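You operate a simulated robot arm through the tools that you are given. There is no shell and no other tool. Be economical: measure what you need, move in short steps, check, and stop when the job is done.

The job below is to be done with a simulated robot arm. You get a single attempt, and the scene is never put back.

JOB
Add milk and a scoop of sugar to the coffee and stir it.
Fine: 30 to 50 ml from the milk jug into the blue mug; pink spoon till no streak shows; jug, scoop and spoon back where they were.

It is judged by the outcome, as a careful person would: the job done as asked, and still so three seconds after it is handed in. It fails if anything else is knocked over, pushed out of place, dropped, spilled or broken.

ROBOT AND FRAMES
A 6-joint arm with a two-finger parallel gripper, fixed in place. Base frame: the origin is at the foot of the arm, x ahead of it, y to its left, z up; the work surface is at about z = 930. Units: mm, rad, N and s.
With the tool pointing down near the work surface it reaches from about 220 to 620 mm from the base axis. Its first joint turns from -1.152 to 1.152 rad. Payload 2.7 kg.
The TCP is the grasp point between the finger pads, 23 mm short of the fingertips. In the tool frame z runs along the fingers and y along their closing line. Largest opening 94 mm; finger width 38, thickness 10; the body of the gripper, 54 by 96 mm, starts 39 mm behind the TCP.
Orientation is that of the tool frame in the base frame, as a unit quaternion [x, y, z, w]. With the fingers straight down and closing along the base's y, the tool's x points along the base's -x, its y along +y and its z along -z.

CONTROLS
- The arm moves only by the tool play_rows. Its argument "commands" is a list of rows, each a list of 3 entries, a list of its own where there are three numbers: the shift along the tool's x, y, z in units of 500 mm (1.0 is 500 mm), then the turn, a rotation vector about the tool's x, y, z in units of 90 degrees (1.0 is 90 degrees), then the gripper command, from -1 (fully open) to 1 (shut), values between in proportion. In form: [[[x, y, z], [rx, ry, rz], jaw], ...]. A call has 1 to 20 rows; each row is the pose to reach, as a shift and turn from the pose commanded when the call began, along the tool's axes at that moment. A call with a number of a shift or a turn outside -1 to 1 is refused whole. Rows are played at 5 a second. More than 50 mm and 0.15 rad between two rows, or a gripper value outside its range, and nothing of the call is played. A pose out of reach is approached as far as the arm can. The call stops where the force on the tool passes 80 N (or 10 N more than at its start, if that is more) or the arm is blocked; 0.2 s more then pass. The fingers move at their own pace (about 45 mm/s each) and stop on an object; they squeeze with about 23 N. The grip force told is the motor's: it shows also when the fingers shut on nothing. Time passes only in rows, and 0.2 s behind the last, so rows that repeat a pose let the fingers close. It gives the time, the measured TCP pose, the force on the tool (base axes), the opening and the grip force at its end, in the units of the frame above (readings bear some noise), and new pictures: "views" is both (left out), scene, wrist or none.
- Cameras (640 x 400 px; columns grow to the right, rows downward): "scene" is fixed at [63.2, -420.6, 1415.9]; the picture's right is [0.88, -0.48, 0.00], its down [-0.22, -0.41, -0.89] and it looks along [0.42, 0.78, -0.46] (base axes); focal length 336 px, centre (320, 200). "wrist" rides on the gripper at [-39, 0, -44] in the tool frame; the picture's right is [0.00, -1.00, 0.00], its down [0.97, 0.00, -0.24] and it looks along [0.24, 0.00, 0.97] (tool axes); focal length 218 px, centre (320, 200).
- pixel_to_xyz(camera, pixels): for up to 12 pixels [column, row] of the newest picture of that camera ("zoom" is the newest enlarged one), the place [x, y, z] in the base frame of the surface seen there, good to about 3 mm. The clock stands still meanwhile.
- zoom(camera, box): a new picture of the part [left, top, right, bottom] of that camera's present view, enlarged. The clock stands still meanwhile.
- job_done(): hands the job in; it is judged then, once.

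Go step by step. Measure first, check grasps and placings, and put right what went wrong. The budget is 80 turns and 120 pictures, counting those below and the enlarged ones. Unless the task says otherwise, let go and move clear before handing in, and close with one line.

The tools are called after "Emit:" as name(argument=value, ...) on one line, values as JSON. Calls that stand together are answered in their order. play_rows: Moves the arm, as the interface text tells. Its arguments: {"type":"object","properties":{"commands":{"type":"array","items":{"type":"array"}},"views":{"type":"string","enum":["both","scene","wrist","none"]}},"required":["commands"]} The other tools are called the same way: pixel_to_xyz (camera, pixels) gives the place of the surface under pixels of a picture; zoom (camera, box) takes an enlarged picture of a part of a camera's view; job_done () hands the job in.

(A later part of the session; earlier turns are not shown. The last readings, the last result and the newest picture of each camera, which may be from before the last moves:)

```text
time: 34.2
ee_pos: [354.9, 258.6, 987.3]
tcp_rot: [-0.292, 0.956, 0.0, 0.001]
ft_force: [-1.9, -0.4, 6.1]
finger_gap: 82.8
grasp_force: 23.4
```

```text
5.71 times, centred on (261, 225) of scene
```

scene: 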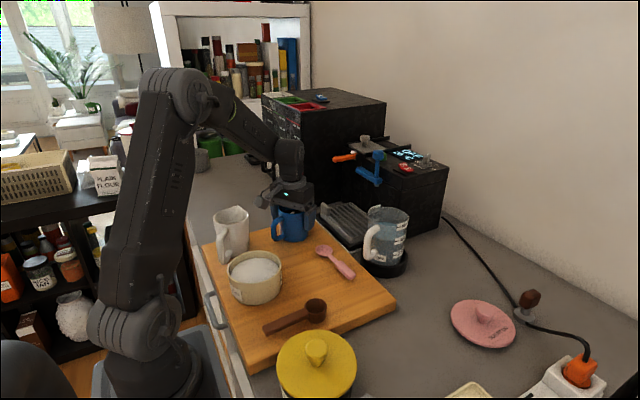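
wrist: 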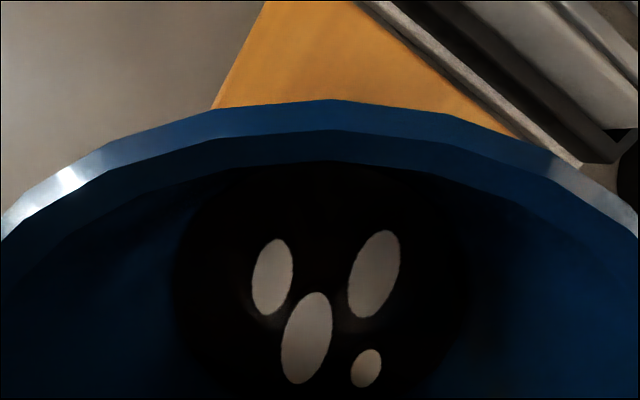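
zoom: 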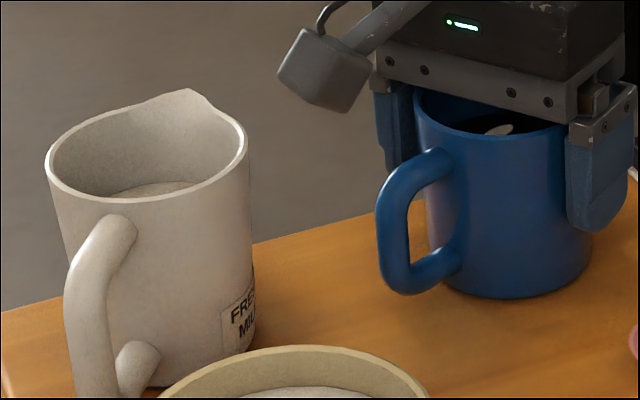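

The mug's handle (378,215) and base now match the first picture almost exactly. I'll release and rise.

Emit:
play_rows(commands=[[[0, 0, 0], [0, 0, 0], 0], [[0, 0, 0], [0, 0, 0], -1], [[0, 0, 0], [0, 0, 0], -1], [[0, 0, -0.05], [0, 0, 0], -1], [[0, 0, -0.14], [0, 0, 0], -1], [[0, 0, -0.24], [0, 0, 0], -1], [[0, 0, -0.33], [0, 0, 0], -1], [[0, 0, -0.33], [0, 0, 0], -1]], views="wrist")

Emit:
zoom(camera="scene", box=[205, 190, 317, 260])

Emit:
zoom(camera="scene", box=[220, 230, 380, 350])

```text
time: 36.0
ee_pos: [353.8, 258.8, 1153.1]
tcp_rot: [-0.291, 0.957, 0.0, 0.0]
ft_force: [-0.1, -0.1, -0.6]
finger_gap: 94.0
grasp_force: 0.1
```

wrist: 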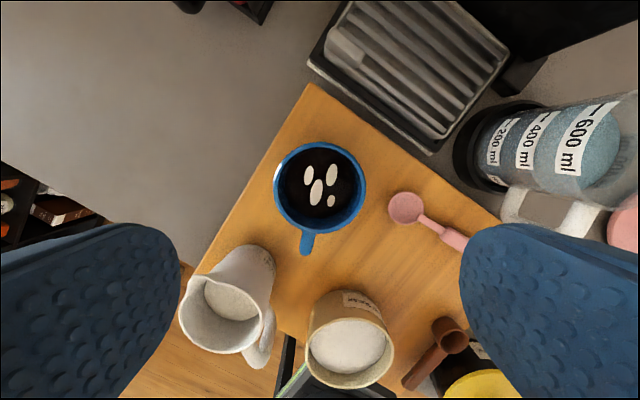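

```text
5.71 times, centred on (261, 225) of scene
```

zoom: 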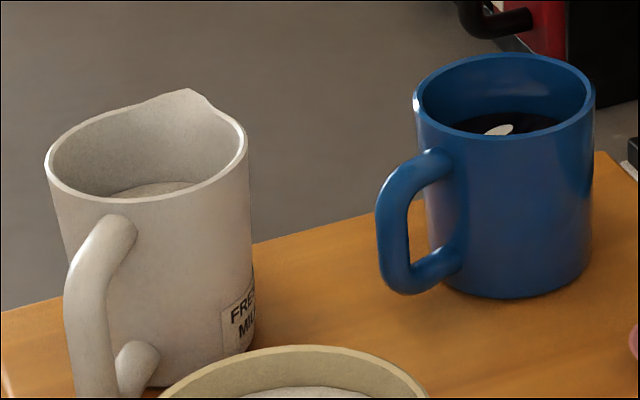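

```text
3.33 times, centred on (300, 290) of scene
```

zoom: 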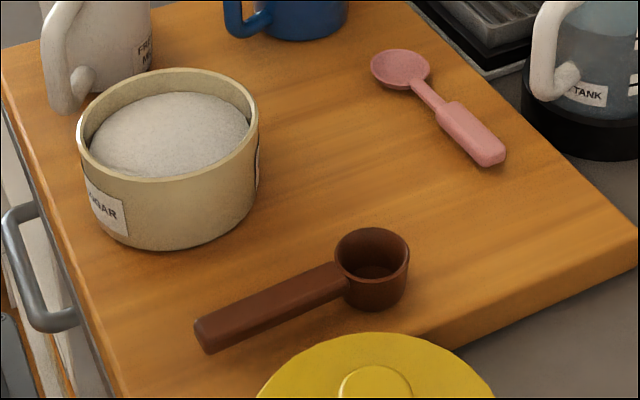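

Mug and jug now match the first picture. Next I'll measure the scoop, sugar bowl and spoon.

Emit:
pixel_to_xyz(camera="zoom", pixels=[[205, 322], [270, 293], [330, 270], [336, 255], [372, 229], [408, 250], [370, 278], [372, 268], [255, 318], [375, 309], [205, 345], [335, 293]])

Emit:
pixel_to_xyz(camera="zoom", pixels=[[80, 135], [255, 120], [170, 70], [170, 182], [120, 140], [170, 130], [230, 125], [170, 160], [170, 100], [170, 245]])

Emit:
pixel_to_xyz(camera="zoom", pixels=[[372, 70], [400, 52], [428, 72], [400, 70], [420, 90], [440, 105], [450, 115], [470, 130], [490, 150], [490, 163], [460, 140], [475, 120]])

```text
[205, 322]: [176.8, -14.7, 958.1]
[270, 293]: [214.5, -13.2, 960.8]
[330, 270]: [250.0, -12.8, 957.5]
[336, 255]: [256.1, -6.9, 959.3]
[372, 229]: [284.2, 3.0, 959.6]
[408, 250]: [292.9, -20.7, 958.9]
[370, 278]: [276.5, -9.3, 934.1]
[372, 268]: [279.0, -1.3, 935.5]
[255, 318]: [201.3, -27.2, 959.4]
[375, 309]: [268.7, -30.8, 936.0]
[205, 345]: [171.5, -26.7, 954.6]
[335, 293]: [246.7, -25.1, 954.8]
```

```text
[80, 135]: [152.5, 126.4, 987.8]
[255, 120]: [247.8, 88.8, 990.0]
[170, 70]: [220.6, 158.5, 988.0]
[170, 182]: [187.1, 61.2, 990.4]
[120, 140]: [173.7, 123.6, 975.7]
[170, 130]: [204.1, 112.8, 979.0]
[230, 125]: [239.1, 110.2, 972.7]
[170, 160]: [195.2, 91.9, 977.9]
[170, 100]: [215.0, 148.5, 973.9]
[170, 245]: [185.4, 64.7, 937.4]
```

```text
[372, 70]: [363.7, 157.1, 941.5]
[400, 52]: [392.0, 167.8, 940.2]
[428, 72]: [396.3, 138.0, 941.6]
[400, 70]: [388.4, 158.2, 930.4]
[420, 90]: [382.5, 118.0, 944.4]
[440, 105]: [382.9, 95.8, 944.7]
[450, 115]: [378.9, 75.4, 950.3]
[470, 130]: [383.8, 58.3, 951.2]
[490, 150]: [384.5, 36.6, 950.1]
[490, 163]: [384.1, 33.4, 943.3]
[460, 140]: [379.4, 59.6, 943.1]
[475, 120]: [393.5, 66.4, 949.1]
```

Scoop: cup centre ≈(274,-14), rim z 959, handle along −x at y≈−17, top ≈959. Bowl: centre (202,109.5), rim 989, sugar ≈977. I'll go above the scoop handle with half-open jaws and check the clearance to the yellow jar.

Emit:
play_rows(commands=[[[0.058, -0.0345, 0], [0, 0, 0.042], -1], [[0.116, -0.069, 0], [0, 0, 0.084], -0.6], [[0.174, -0.1035, 0], [0, 0, 0.126], -0.3], [[0.232, -0.138, 0], [0, 0, 0.168], 0], [[0.29, -0.1725, 0], [0, 0, 0.21], 0.1], [[0.349, -0.207, 0], [0, 0, 0.252], 0.15], [[0.407, -0.2415, 0], [0, 0, 0.294], 0.15], [[0.465, -0.276, 0.02], [0, 0, 0.336], 0.15], [[0.523, -0.3106, 0.046], [0, 0, 0.3778], 0.15], [[0.523, -0.3106, 0.046], [0, 0, 0.3778], 0.15]])

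Emit:
zoom(camera="wrist", box=[220, 100, 480, 300])

```text
time: 38.2
ee_pos: [222.8, -19.6, 1128.7]
tcp_rot: [0.0, 1.0, -0.001, 0.0]
ft_force: [-0.9, 0.8, -0.1]
finger_gap: 40.0
grasp_force: 0.1
```

scene: 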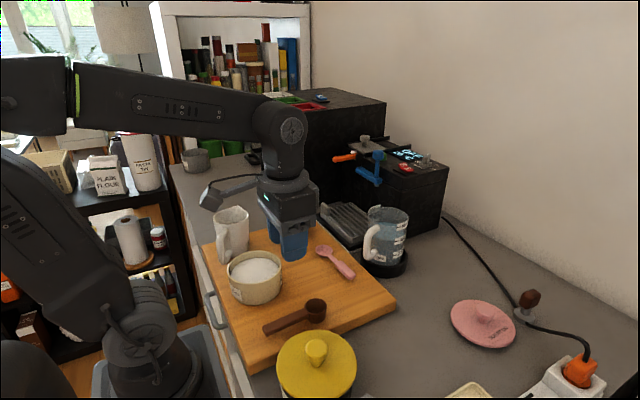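
wrist: 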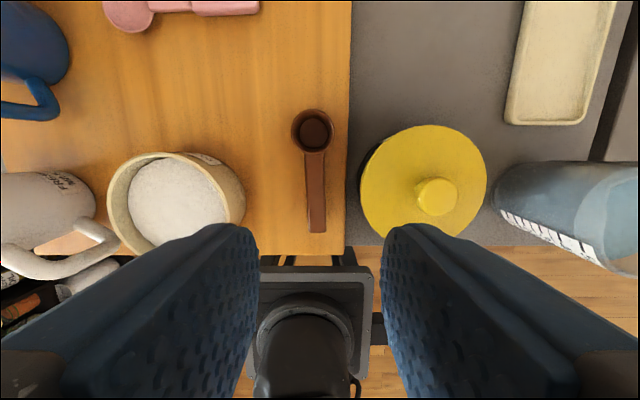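

```text
2.00 times, centred on (350, 200) of wrist
```

zoom: 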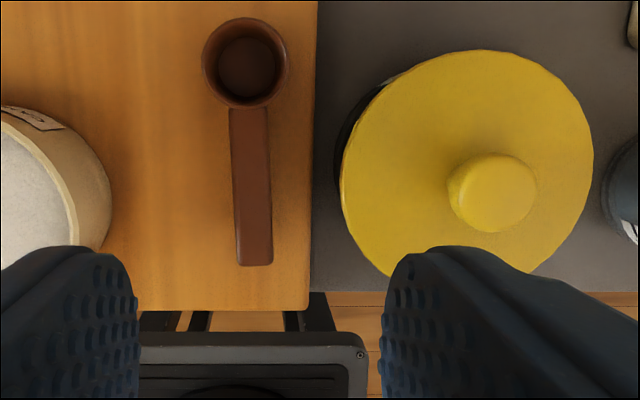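

Emit:
pixel_to_xyz(camera="wrist", pixels=[[294, 132], [332, 132], [312, 113], [316, 147], [315, 160], [316, 190], [317, 228], [307, 190], [325, 190], [366, 190], [400, 150], [436, 195]])

Emit:
pixel_to_xyz(camera="scene", pixels=[[280, 360], [316, 370], [316, 345], [283, 375], [354, 365]])

```text
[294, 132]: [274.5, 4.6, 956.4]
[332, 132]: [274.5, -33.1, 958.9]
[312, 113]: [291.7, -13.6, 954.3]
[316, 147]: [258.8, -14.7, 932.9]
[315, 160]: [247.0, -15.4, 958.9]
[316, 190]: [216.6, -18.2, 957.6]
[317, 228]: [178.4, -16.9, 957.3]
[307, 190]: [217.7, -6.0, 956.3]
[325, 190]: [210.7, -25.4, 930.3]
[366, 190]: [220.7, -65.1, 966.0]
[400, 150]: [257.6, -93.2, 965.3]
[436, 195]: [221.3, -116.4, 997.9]
```

```text
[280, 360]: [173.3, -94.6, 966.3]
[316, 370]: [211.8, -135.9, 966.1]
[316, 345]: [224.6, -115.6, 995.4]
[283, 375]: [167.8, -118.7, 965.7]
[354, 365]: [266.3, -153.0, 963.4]
```

The handle centre is y≈−16.5, 17 mm wide; the jar lid edge is at y=−65 and only 966 high, so 40 mm opening fits. I'll descend with fingertips stopping about 4 mm above the board.

Emit:
play_rows(commands=[[[0, 0.003, 0.08], [0, 0, 0], 0.15], [[0, 0.003, 0.16], [0, 0, 0], 0.15], [[0, 0.003, 0.24], [0, 0, 0], 0.15], [[0, 0.003, 0.3], [0, 0, 0], 0.15], [[0, 0.003, 0.33], [0, 0, 0], 0.15], [[0, 0.003, 0.342], [0, 0, 0], 0.15], [[0, 0.003, 0.342], [0, 0, 0], 0.15]])

```text
time: 39.8
ee_pos: [228.0, -15.4, 958.0]
tcp_rot: [-0.001, 1.0, 0.001, 0.0]
ft_force: [0.5, -0.6, 1.1]
finger_gap: 40.0
grasp_force: 0.1
out of reach, approached as far as the arm can: row 6, 7
```

scene: 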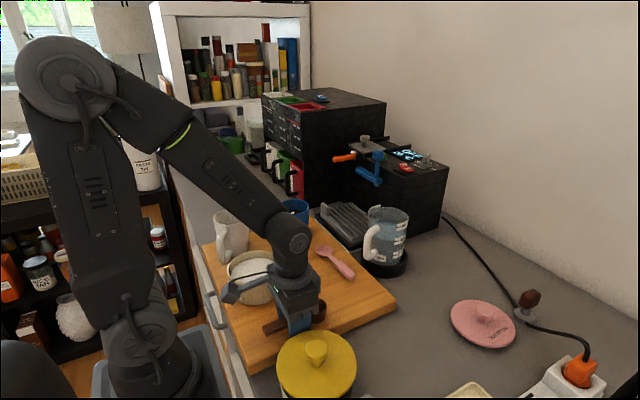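
wrist: 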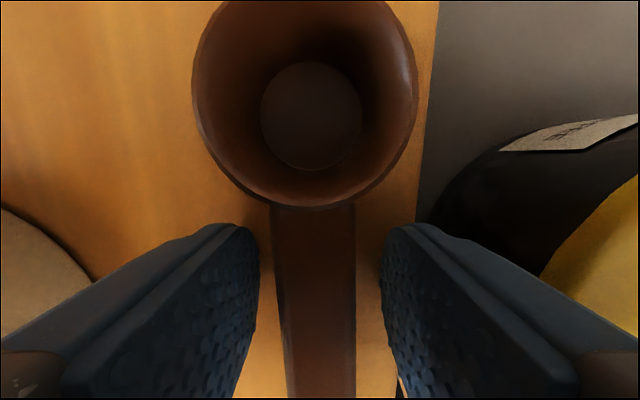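

The TCP stopped at x=228 (reach limit), which is still a good handle grip; the handle is centred between the pads. I'll close here.

Emit:
play_rows(commands=[[[-0.008, 0, 0], [0, 0, 0], 0.3], [[-0.008, 0, 0], [0, 0, 0], 0.6], [[-0.008, 0, 0], [0, 0, 0], 1], [[-0.008, 0, 0], [0, 0, 0], 1], [[-0.008, 0, 0], [0, 0, 0], 1]], views="none")

Emit:
play_rows(commands=[[[0, 0, -0.01], [0, 0, 0], 1], [[0, 0, -0.04], [0, 0, 0], 1], [[0, 0, -0.09], [0, 0, 0], 1], [[0, 0, -0.16], [0, 0, 0], 1], [[0, 0, -0.2], [0, 0, 0], 1], [[0, 0, -0.2], [0, 0, 0], 1]])

```text
time: 41.0
ee_pos: [233.2, -14.8, 958.6]
tcp_rot: [0.0, 1.0, -0.001, 0.0]
ft_force: [0.1, 0.1, -0.1]
finger_gap: 19.4
grasp_force: 23.2
```

```text
time: 42.4
ee_pos: [232.0, -12.0, 1060.1]
tcp_rot: [0.0, 1.0, 0.0, 0.0]
ft_force: [0.8, 0.3, -1.0]
finger_gap: 19.4
grasp_force: 22.9
```

scene: 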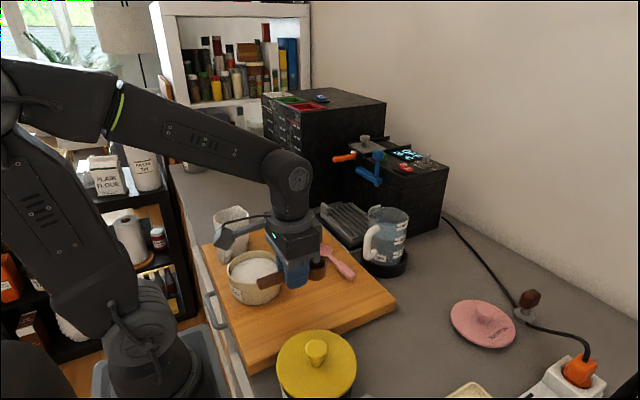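
wrist: 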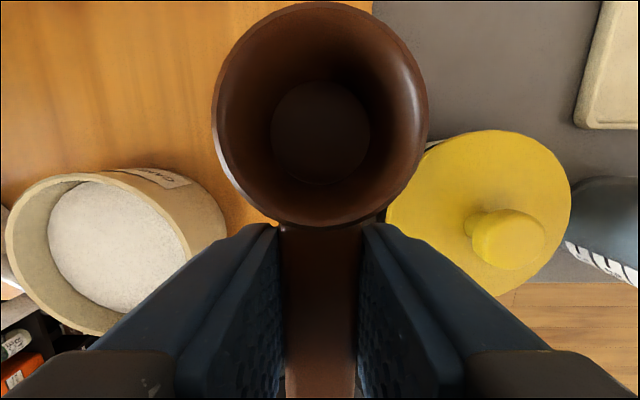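

The scoop is held securely (gap 19.4, cup at 320,110 in the wrist view). I'll raise it and turn it 90° so the cup points +y beside the sugar bowl.

Emit:
play_rows(commands=[[[0, 0, -0.03], [0, 0, -0.05], 1], [[0, 0, -0.064], [0, 0, -0.14], 1], [[0.002, 0.02, -0.064], [0, 0, -0.23], 1], [[0.004, 0.04, -0.064], [0, 0, -0.32], 1], [[0.006, 0.06, -0.064], [0, 0, -0.41], 1], [[0.008, 0.08, -0.064], [0, 0, -0.5], 1], [[0.01, 0.1, -0.064], [0, 0, -0.59], 1], [[0.011, 0.12, -0.064], [0, 0, -0.68], 1], [[0.012, 0.14, -0.064], [0, 0, -0.77], 1], [[0.013, 0.155, -0.064], [0, 0, -0.86], 1], [[0.014, 0.168, -0.064], [0, 0, -0.95], 1], [[0.014, 0.168, -0.064], [0, 0, -1.0], 1], [[0.014, 0.168, -0.064], [0, 0, -1.0], 1]])

```text
time: 45.2
ee_pos: [226.2, 68.7, 1089.5]
tcp_rot: [0.708, -0.706, 0.001, 0.001]
ft_force: [-0.3, -0.2, 0.1]
finger_gap: 19.4
grasp_force: 23.1
```

scene: 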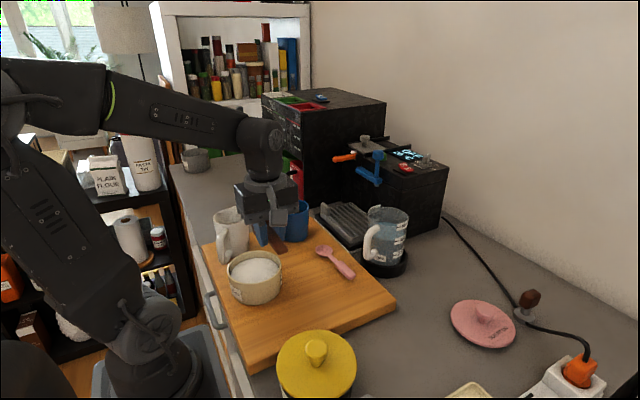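
wrist: 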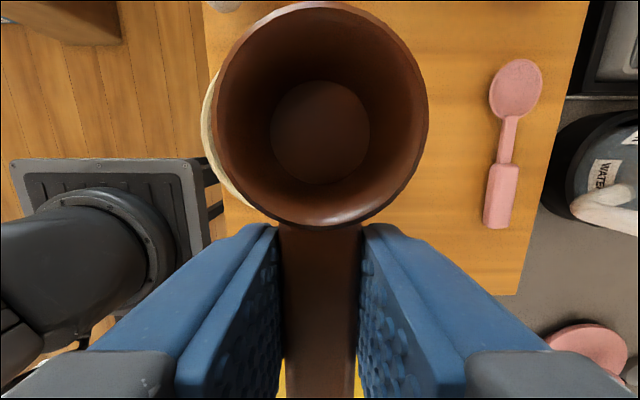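

I'll pitch the cup down 50° while moving over the near half of the bowl, still above its rim.

Emit:
play_rows(commands=[[[-0.003, 0.007, 0], [0, 0.09, 0], 1], [[-0.007, 0.015, 0], [0, 0.18, 0], 1], [[-0.011, 0.022, 0], [0, 0.27, 0], 1], [[-0.015, 0.03, 0], [0, 0.36, 0], 1], [[-0.019, 0.038, 0.01], [0, 0.45, 0], 1], [[-0.023, 0.046, 0.02], [0, 0.54, 0], 1], [[-0.023, 0.046, 0.04], [0, 0.5556, 0], 1], [[-0.023, 0.046, 0.04], [0, 0.5556, 0], 1]])

Emit:
zoom(camera="scene", box=[190, 190, 330, 310])

```text
time: 47.0
ee_pos: [202.9, 80.4, 1070.2]
tcp_rot: [-0.64, 0.641, -0.3, -0.299]
ft_force: [0.1, 0.4, 0.0]
finger_gap: 19.3
grasp_force: 22.9
```

scene: 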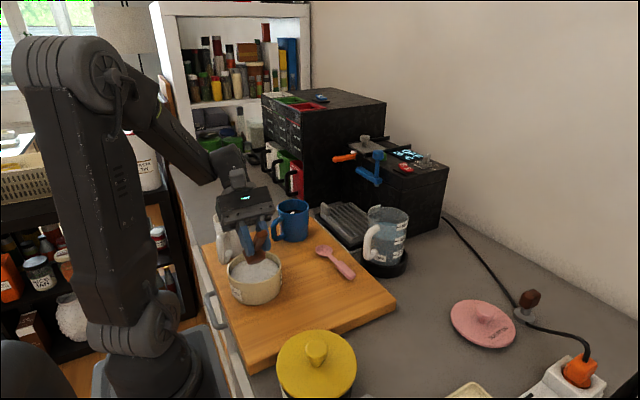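
wrist: 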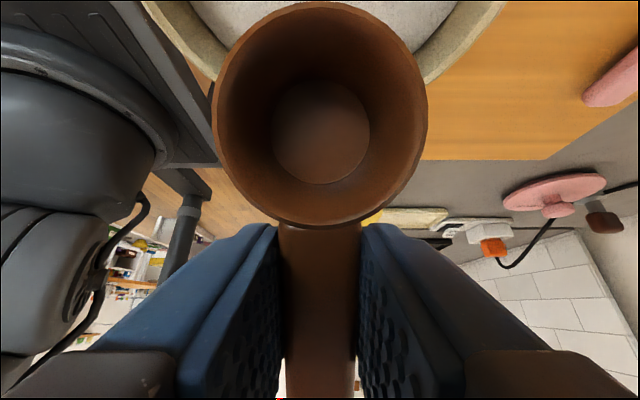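

```text
3.33 times, centred on (260, 250) of scene
```

zoom: 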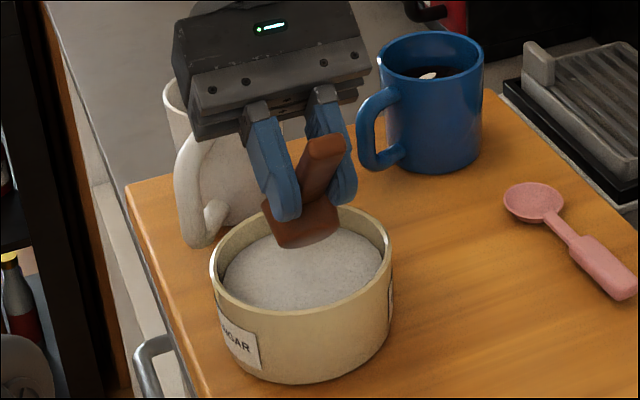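

Clear. I'll lower vertically until the cup's edge is about 12 mm into the sugar and check the force.

Emit:
play_rows(commands=[[[-0.0306, 0, 0.0257], [0, 0, 0], 1], [[-0.046, 0, 0.0386], [0, 0, 0], 1], [[-0.0566, 0, 0.0475], [0, 0, 0], 1], [[-0.0643, 0, 0.054], [0, 0, 0], 1], [[-0.0643, 0, 0.054], [0, 0, 0], 1]])

Emit:
zoom(camera="scene", box=[190, 190, 330, 310])

```text
time: 48.2
ee_pos: [201.4, 81.8, 1027.5]
tcp_rot: [-0.64, 0.641, -0.299, -0.299]
ft_force: [-0.2, -0.8, -0.5]
finger_gap: 19.2
grasp_force: 22.7
```

scene: 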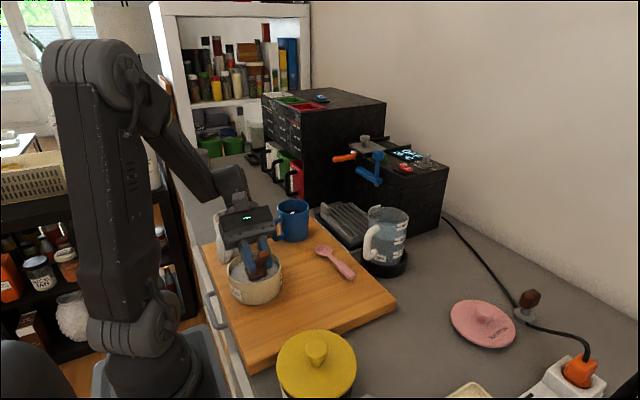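
wrist: 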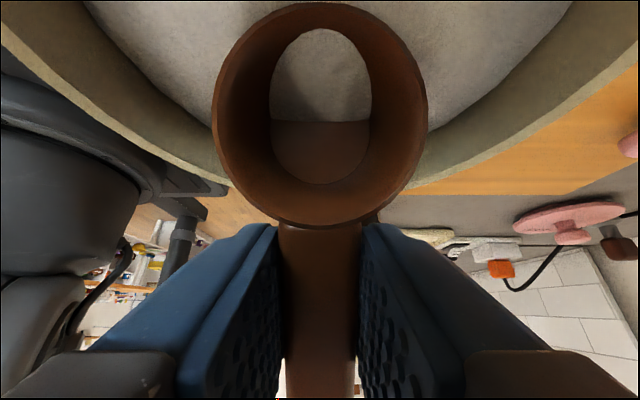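

```text
3.33 times, centred on (260, 250) of scene
```

zoom: 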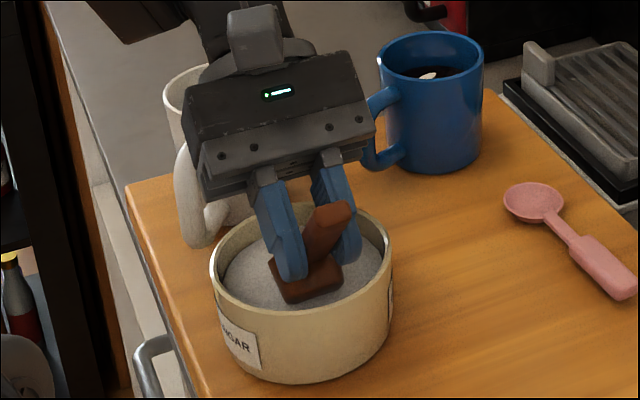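

No force from the sugar, and the cup is going in cleanly. I'll push deeper, sweep forward while rotating the cup up to 30°, then look.

Emit:
play_rows(commands=[[[-0.0153, 0, 0.0128], [0, 0, 0], 1], [[-0.0306, 0, 0.0257], [0, 0, 0], 1], [[-0.0306, 0, 0.0257], [0, 0, 0], 1], [[-0.042, 0, 0.0247], [0, -0.055, 0], 1], [[-0.0532, 0, 0.0237], [0, -0.111, 0], 1], [[-0.0532, 0, 0.0237], [0, -0.111, 0], 1], [[-0.058, 0, 0.018], [0, -0.166, 0], 1], [[-0.0628, 0, 0.0123], [0, -0.222, 0], 1], [[-0.0628, 0, 0.0123], [0, -0.222, 0], 1]])

Emit:
zoom(camera="scene", box=[190, 190, 330, 310])

```text
time: 49.1
ee_pos: [203.3, 82.8, 1011.0]
tcp_rot: [0.645, -0.645, 0.293, 0.287]
ft_force: [-0.3, 1.8, 2.2]
finger_gap: 19.4
grasp_force: 23.2
stopped in row 4: the force on the tool passed its limit (the readings are from after the stop); the commanded pose is now the measured one
```

scene: 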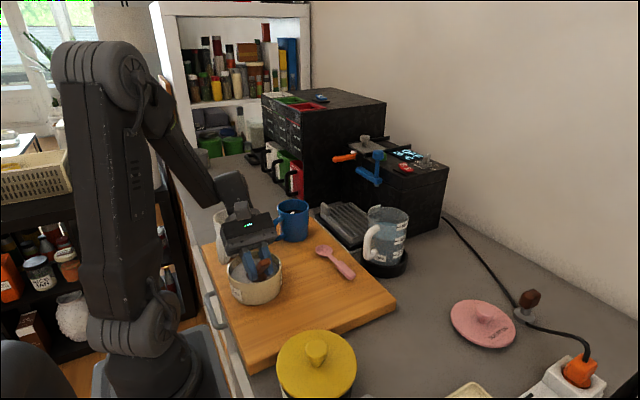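
wrist: 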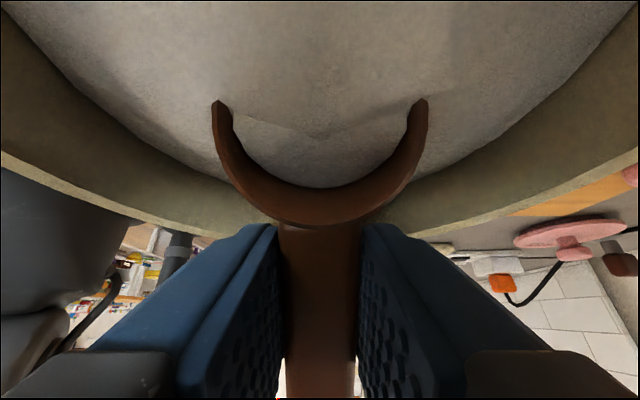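

```text
3.33 times, centred on (260, 250) of scene
```

zoom: 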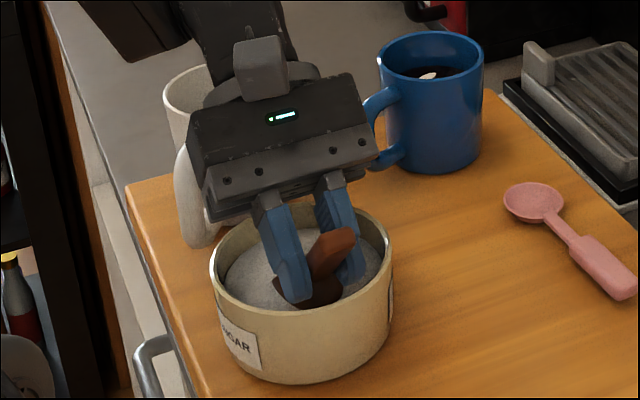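

The cup's tip touched the bowl floor (≈948), a brief bump; the bowl didn't move. I'll back off 3 mm, sweep forward while levelling the cup through the sugar, and lift.

Emit:
play_rows(commands=[[[0.0045, 0, -0.004], [0, 0, 0], 1], [[-0.0022, 0, -0.007], [0, -0.047, 0], 1], [[-0.0089, 0, -0.01], [0, -0.0933, 0], 1], [[-0.0184, 0, -0.0117], [0, -0.149, 0], 1], [[-0.0278, 0, -0.0133], [0, -0.2044, 0], 1], [[-0.0274, 0, -0.0144], [0, -0.26, 0], 1], [[-0.027, 0, -0.0154], [0, -0.3156, 0], 1], [[-0.027, 0, -0.0154], [0, -0.3156, 0], 1]])

```text
time: 51.0
ee_pos: [203.8, 96.4, 1004.9]
tcp_rot: [0.697, -0.696, 0.124, 0.119]
ft_force: [0.3, -0.1, 0.1]
finger_gap: 19.6
grasp_force: 23.4
```

scene: 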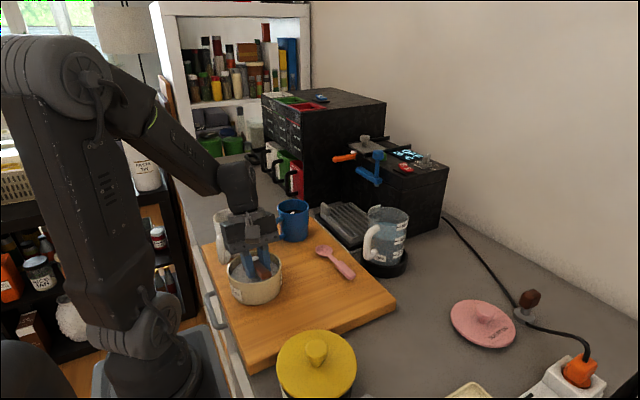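
wrist: 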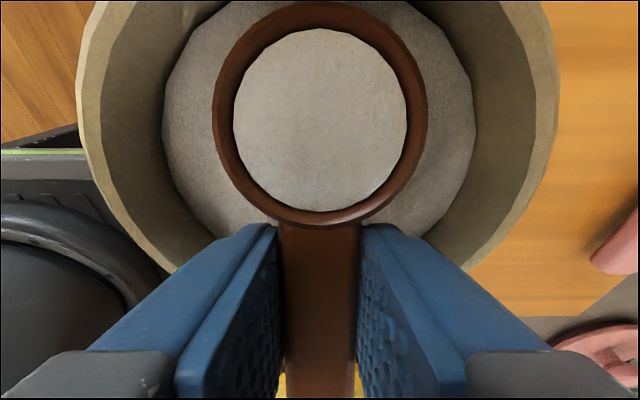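

The scoop is brim-full of sugar in the wrist view (320,120). I'll lift it straight out and level it.

Emit:
play_rows(commands=[[[0.009, 0, -0.0074], [0, 0, 0], 1], [[0.0246, 0, -0.0442], [0, 0, 0], 1], [[0.038, 0, -0.08], [0, -0.04, 0], 1], [[0.0514, 0, -0.1176], [0, -0.08, 0], 1], [[0.0514, 0, -0.1176], [0, -0.13, 0], 1], [[0.0514, 0, -0.1176], [0, -0.18, 0], 1], [[0.0514, 0, -0.1176], [0, -0.222, 0], 1], [[0.0514, 0, -0.1176], [0, -0.222, 0], 1]])

Emit:
zoom(camera="scene", box=[190, 190, 330, 310])

```text
time: 52.8
ee_pos: [203.2, 92.4, 1071.1]
tcp_rot: [0.708, -0.706, 0.003, -0.003]
ft_force: [0.7, -0.1, -1.1]
finger_gap: 19.3
grasp_force: 22.8
```

scene: 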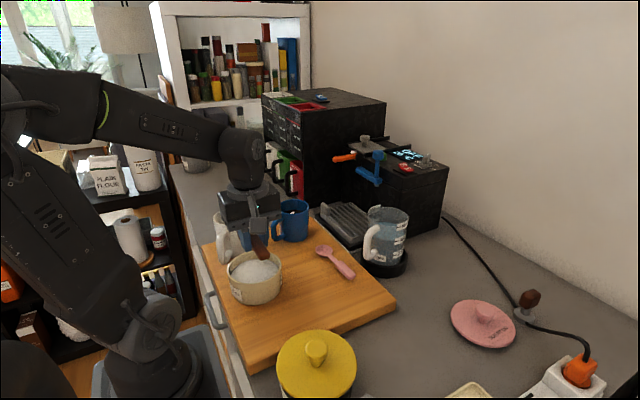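
wrist: 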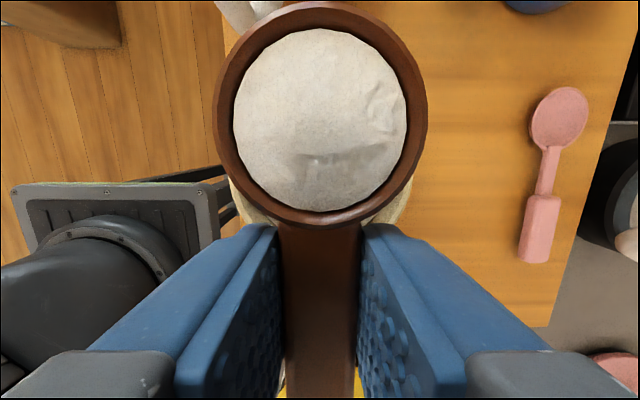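

```text
3.33 times, centred on (260, 250) of scene
```

zoom: 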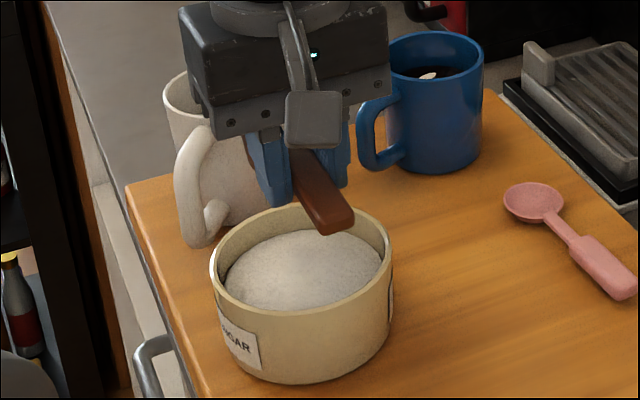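

Full scoop, held level. I'll carry it to beside/above the mug at z≈1100.

Emit:
play_rows(commands=[[[0, 0, -0.03], [0, 0, 0], 1], [[0, 0, -0.06], [0, 0, 0], 1], [[-0.012, -0.017, -0.06], [0, 0, 0], 1], [[-0.04, -0.058, -0.06], [0, 0, 0], 1], [[-0.07, -0.102, -0.06], [0, 0, 0], 1], [[-0.1, -0.146, -0.06], [0, 0, 0], 1], [[-0.13, -0.19, -0.06], [0, 0, 0], 1], [[-0.16, -0.234, -0.06], [0, 0, 0], 1], [[-0.19, -0.278, -0.06], [0, 0, 0], 1], [[-0.207, -0.3024, -0.06], [0, 0, 0], 1], [[-0.207, -0.3024, -0.06], [0, 0, 0], 1]])

```text
time: 55.1
ee_pos: [353.8, 197.2, 1101.4]
tcp_rot: [0.708, -0.706, 0.002, -0.001]
ft_force: [-0.3, 0.5, -0.4]
finger_gap: 19.9
grasp_force: 22.9
```

scene: 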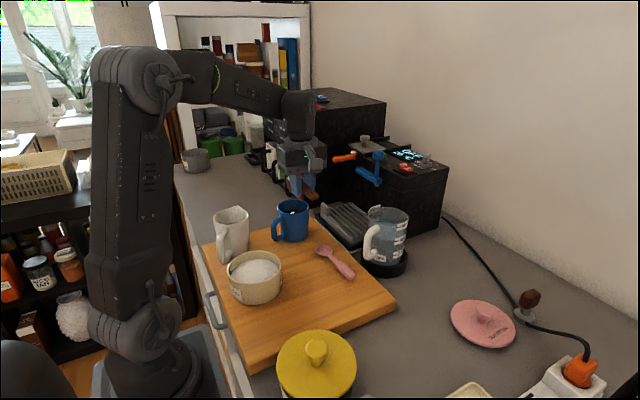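
wrist: 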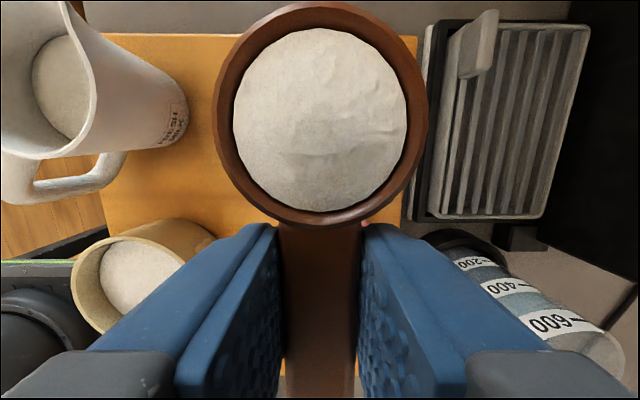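

The cup sits over the mug. I'll tip it about its front lip, lowering the lip to ~20 mm above the mug rim, to 64° first.

Emit:
play_rows(commands=[[[-0.0006, 0, 0.003], [0, 0.0889, 0], 1], [[-0.0036, 0, 0.0102], [0, 0.1778, 0], 1], [[-0.009, 0, 0.024], [0, 0.2667, 0], 1], [[-0.0164, 0, 0.0388], [0, 0.3556, 0], 1], [[-0.026, 0, 0.0546], [0, 0.4444, 0], 1], [[-0.0374, 0, 0.042], [0, 0.5333, 0], 1], [[-0.0504, 0, 0.031], [0, 0.6222, 0], 1], [[-0.065, 0, 0.022], [0, 0.7111, 0], 1], [[-0.065, 0, 0.022], [0, 0.7111, 0], 1]])

Emit:
zoom(camera="scene", box=[230, 140, 370, 260])

```text
time: 57.1
ee_pos: [353.7, 230.4, 1089.3]
tcp_rot: [-0.599, 0.599, -0.378, -0.373]
ft_force: [-1.0, -0.3, 0.1]
finger_gap: 19.5
grasp_force: 23.5
```

scene: 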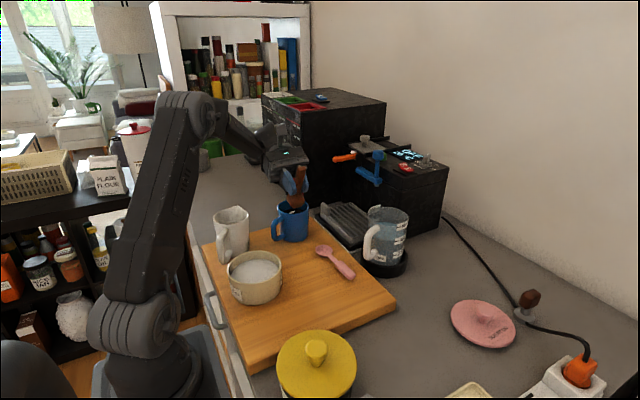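
wrist: 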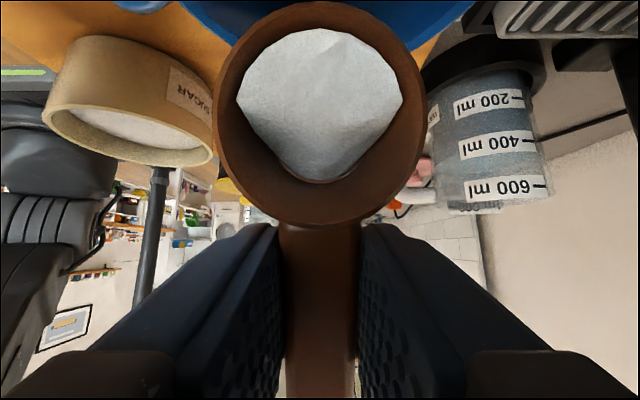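

```text
3.33 times, centred on (300, 200) of scene
```

zoom: 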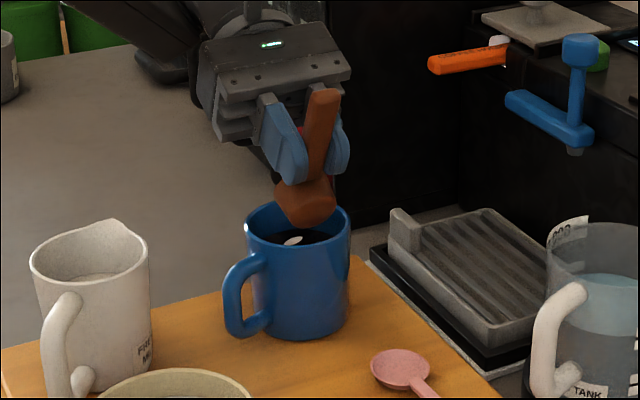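

Sugar is pouring into the mug cleanly; about half remains. I'll continue tipping to 112°.

Emit:
play_rows(commands=[[[-0.0007, 0, -0.017], [0, 0.0889, 0], 1], [[-0.0035, 0, -0.0337], [0, 0.1778, 0], 1], [[-0.0088, 0, -0.05], [0, 0.2667, 0], 1], [[-0.0164, 0, -0.0652], [0, 0.3556, 0], 1], [[-0.026, 0, -0.0794], [0, 0.4444, 0], 1], [[-0.0376, 0, -0.0918], [0, 0.5333, 0], 1], [[-0.0376, 0, -0.0918], [0, 0.5333, 0], 1], [[-0.0376, 0, -0.0918], [0, 0.5333, 0], 1]])

Emit:
zoom(camera="scene", box=[230, 140, 370, 260])

```text
time: 57.9
ee_pos: [353.3, 199.7, 1072.4]
tcp_rot: [-0.531, 0.54, -0.476, -0.447]
ft_force: [0.3, 1.7, 5.5]
finger_gap: 19.6
grasp_force: 23.2
out of reach, approached as far as the arm can: row 1, 2, 3
stopped in row 3: the force on the tool passed its limit (the readings are from after the stop); the commanded pose is now the measured one
```

scene: 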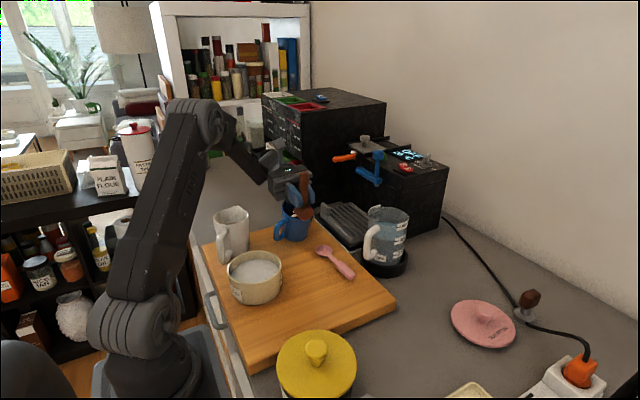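
wrist: 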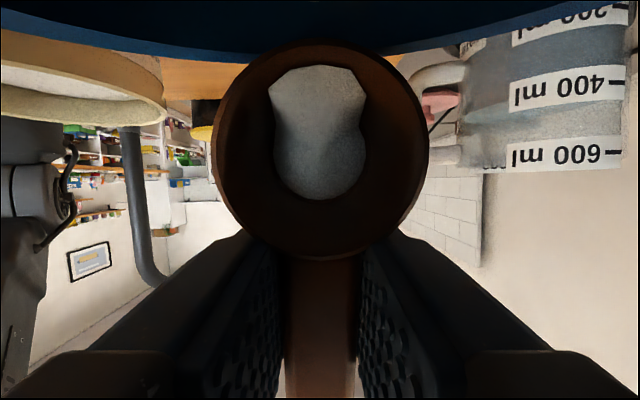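

```text
3.33 times, centred on (300, 200) of scene
```

zoom: 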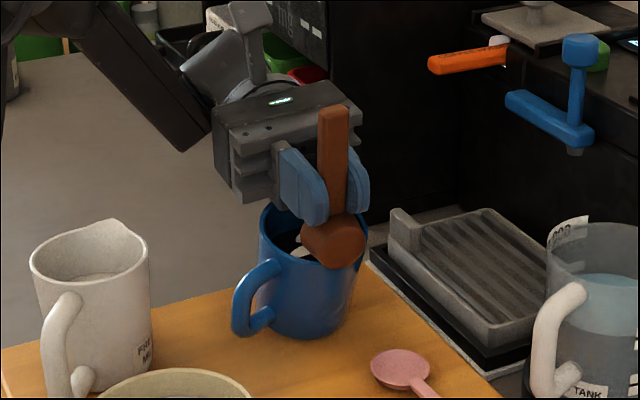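

The last tilt went out of reach and the arm drifted back to y≈200, with the cup pressing the mug's near rim. I'll immediately raise clear, easing the tilt.

Emit:
play_rows(commands=[[[0.0204, 0, 0.0008], [0, -0.011, 0], 1], [[0.044, 0, -0.0028], [0, -0.055, 0], 1], [[0.0796, 0, -0.0084], [0, -0.13, 0], 1], [[0.119, 0, -0.0148], [0, -0.2, 0], 1], [[0.119, 0, -0.0148], [0, -0.2, 0], 1]])

Emit:
zoom(camera="scene", box=[205, 160, 345, 260])

```text
time: 59.1
ee_pos: [352.6, 200.1, 1130.9]
tcp_rot: [-0.599, 0.604, -0.386, -0.357]
ft_force: [0.3, -0.5, -0.1]
finger_gap: 19.4
grasp_force: 23.3
out of reach, approached as far as the arm can: row 1
```

scene: 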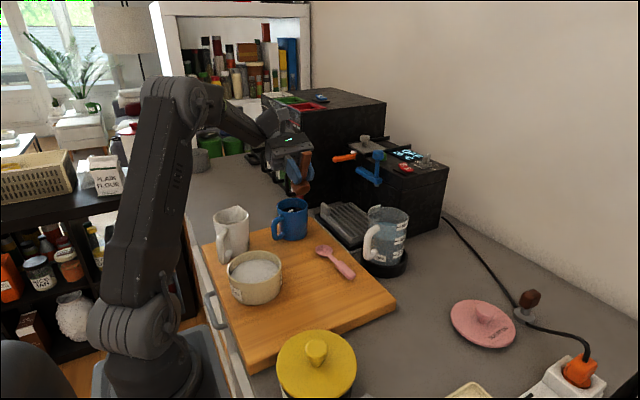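
wrist: 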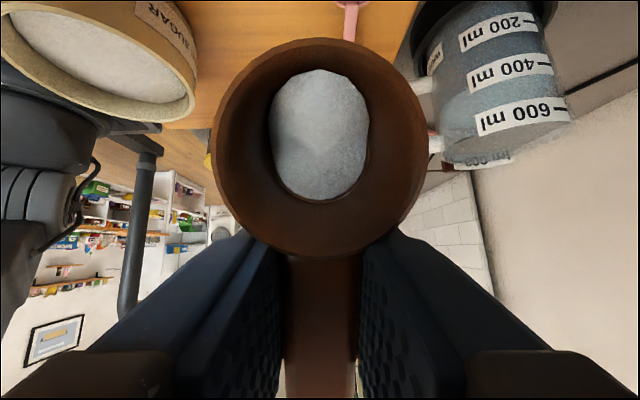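

```text
4.00 times, centred on (275, 210) of scene
```

zoom: 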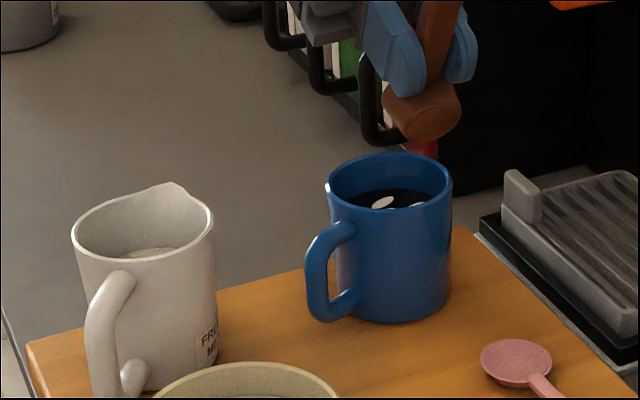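

The mug stands upright and at its place (handle edge ≈271.5 px as before), no spill visible, and about half the sugar is still in the scoop. I'll level the scoop here first, then try a pour direction with better reach.

Emit:
play_rows(commands=[[[0, 0, 0], [-0.003, -0.088, -0.001], 1], [[0, 0, 0], [-0.007, -0.176, -0.001], 1], [[0, 0, 0], [-0.01, -0.264, -0.002], 1], [[0, 0, 0], [-0.014, -0.352, -0.002], 1], [[0, 0, 0], [-0.017, -0.44, -0.003], 1], [[0, 0, 0], [-0.021, -0.528, -0.004], 1], [[0, 0, 0], [-0.024, -0.616, -0.004], 1], [[0, 0, 0], [-0.0275, -0.7039, -0.005], 1], [[0, 0, 0], [-0.0275, -0.7039, -0.005], 1]])

Emit:
zoom(camera="scene", box=[205, 140, 365, 260])

Emit:
pixel_to_xyz(camera="wrist", pixels=[[320, 240], [222, 150], [418, 150], [320, 45], [320, 300], [320, 370], [320, 252]])

```text
time: 61.1
ee_pos: [351.5, 198.5, 1130.1]
tcp_rot: [-0.707, 0.708, 0.0, 0.0]
ft_force: [0.3, 0.6, -0.8]
finger_gap: 19.3
grasp_force: 23.1
```

scene: 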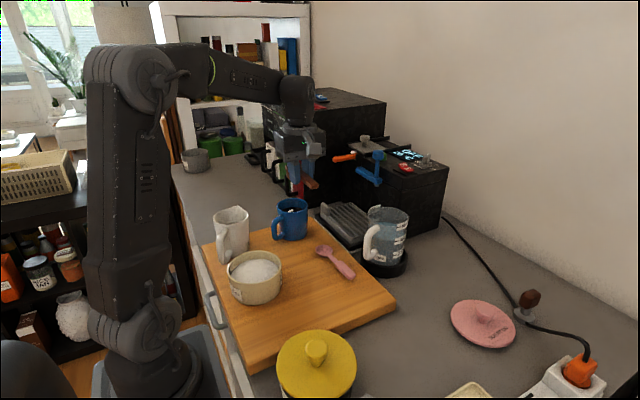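
wrist: 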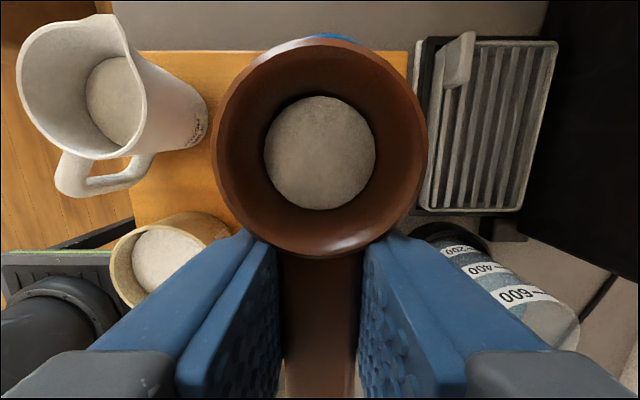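

```text
3.33 times, centred on (285, 200) of scene
```

zoom: 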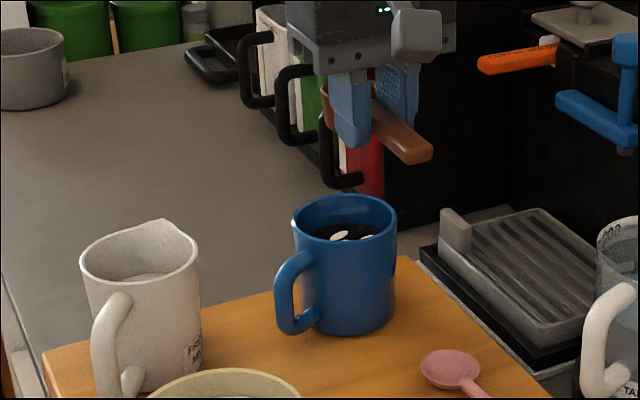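

```text
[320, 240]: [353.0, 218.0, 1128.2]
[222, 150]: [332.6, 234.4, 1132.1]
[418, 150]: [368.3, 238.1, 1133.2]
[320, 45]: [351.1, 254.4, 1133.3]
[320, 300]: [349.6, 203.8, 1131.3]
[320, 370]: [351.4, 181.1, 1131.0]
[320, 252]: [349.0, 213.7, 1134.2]
```

The scoop slid ~7 mm in the grip (cup now 35 mm ahead), still level, with about a quarter of the sugar left. Before turning, I'll check how close the black boxes behind the mug are.

Emit:
pixel_to_xyz(camera="scene", pixels=[[340, 170], [355, 195], [370, 150], [378, 170], [400, 190], [345, 157], [285, 175], [350, 110], [310, 180], [420, 210]])

```text
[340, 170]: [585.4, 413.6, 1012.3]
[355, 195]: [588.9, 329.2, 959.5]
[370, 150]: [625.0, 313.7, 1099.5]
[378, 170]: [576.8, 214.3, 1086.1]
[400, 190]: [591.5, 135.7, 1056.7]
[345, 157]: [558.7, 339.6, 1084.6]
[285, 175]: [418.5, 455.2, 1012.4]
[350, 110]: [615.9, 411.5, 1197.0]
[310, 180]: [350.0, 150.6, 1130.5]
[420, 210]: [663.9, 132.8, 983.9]
```

The boxes are beyond x≈557, so there's room. I'll turn the scoop to azimuth 150° with its lip over the mug.

Emit:
play_rows(commands=[[[-0.009, -0.014, 0.006], [0, 0, -0.095], 1], [[-0.018, -0.028, 0.012], [0, 0, -0.19], 1], [[-0.027, -0.042, 0.018], [0, 0, -0.285], 1], [[-0.035, -0.056, 0.024], [0, 0, -0.38], 1], [[-0.044, -0.07, 0.03], [0, 0, -0.475], 1], [[-0.053, -0.084, 0.036], [0, 0, -0.57], 1], [[-0.062, -0.098, 0.042], [0, 0, -0.6667], 1], [[-0.062, -0.098, 0.042], [0, 0, -0.6667], 1]])

```text
refused: row 7 steps farther than a row can; nothing moved
```

Emit:
play_rows(commands=[[[-0.008, -0.012, 0.006], [0, 0, -0.084], 1], [[-0.016, -0.025, 0.012], [0, 0, -0.168], 1], [[-0.023, -0.037, 0.018], [0, 0, -0.252], 1], [[-0.031, -0.049, 0.022], [0, 0, -0.336], 1], [[-0.039, -0.061, 0.028], [0, 0, -0.42], 1], [[-0.047, -0.074, 0.034], [0, 0, -0.504], 1], [[-0.054, -0.086, 0.038], [0, 0, -0.588], 1], [[-0.062, -0.098, 0.042], [0, 0, -0.6667], 1], [[-0.062, -0.098, 0.042], [0, 0, -0.6667], 1]])

```text
time: 63.1
ee_pos: [399.6, 228.9, 1108.4]
tcp_rot: [0.967, -0.256, 0.0, 0.002]
ft_force: [-0.3, -0.4, -0.5]
finger_gap: 19.5
grasp_force: 22.9
```

scene: 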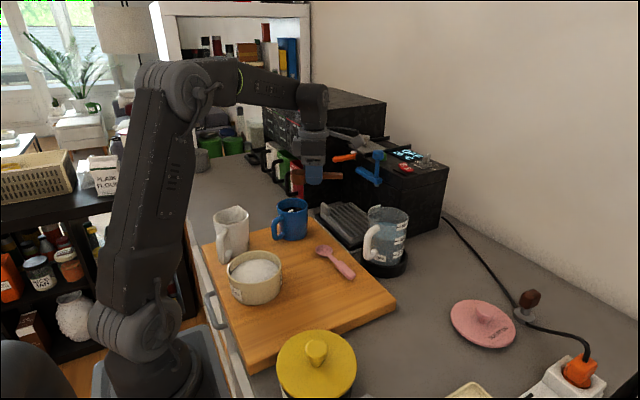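
wrist: 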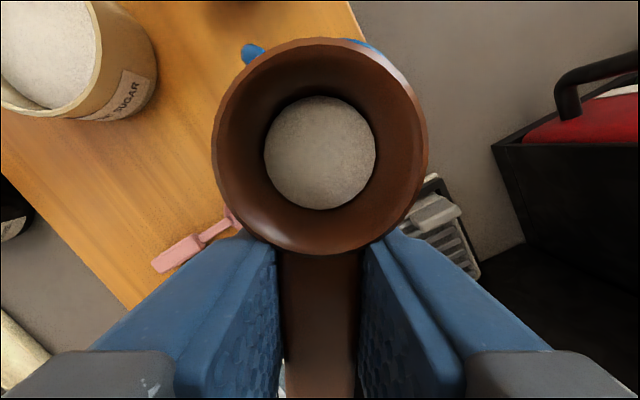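

Position is good (lip over mug centre). I'll tilt to 72° along this direction, lip kept ≥29 mm above the rim in case of reach limits.

Emit:
play_rows(commands=[[[-0.0006, 0, -0.0012], [0, 0.0889, 0], 1], [[-0.003, 0, 0.004], [0, 0.1778, 0], 1], [[-0.0078, 0, 0.0152], [0, 0.2667, 0], 1], [[-0.0144, 0, 0.026], [0, 0.3556, 0], 1], [[-0.023, 0, 0.033], [0, 0.4444, 0], 1], [[-0.033, 0, 0.042], [0, 0.5333, 0], 1], [[-0.0446, 0, 0.042], [0, 0.6222, 0], 1], [[-0.0576, 0, 0.034], [0, 0.7111, 0], 1], [[-0.0716, 0, 0.028], [0, 0.8, 0], 1], [[-0.0716, 0, 0.028], [0, 0.8, 0], 1]])

Emit:
zoom(camera="scene", box=[220, 130, 360, 250])

```text
time: 65.3
ee_pos: [367.7, 248.0, 1094.9]
tcp_rot: [0.781, -0.207, 0.569, 0.152]
ft_force: [0.1, -0.3, -0.1]
finger_gap: 19.5
grasp_force: 22.4
```

scene: 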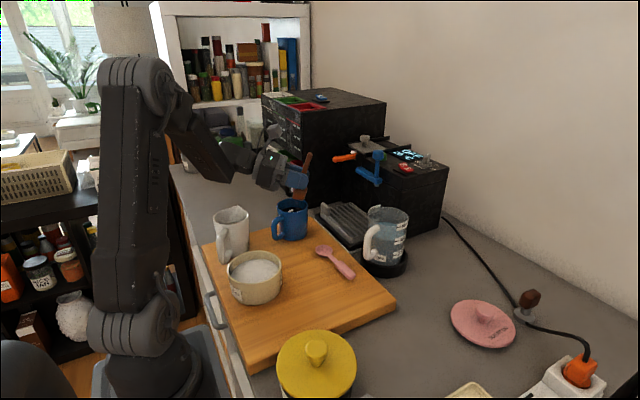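
wrist: 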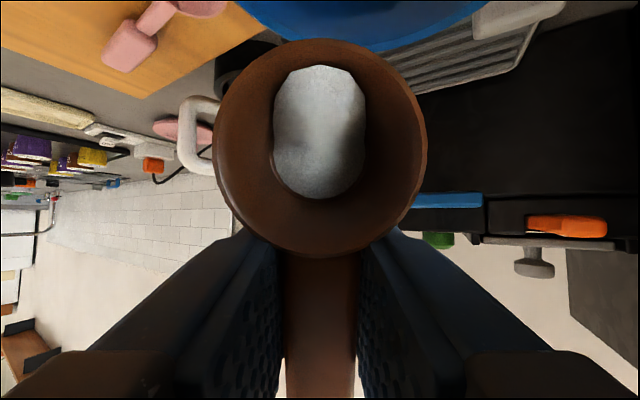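

```text
3.33 times, centred on (290, 190) of scene
```

zoom: 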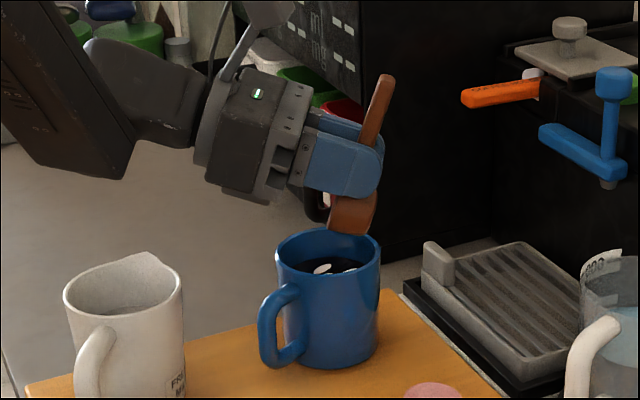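

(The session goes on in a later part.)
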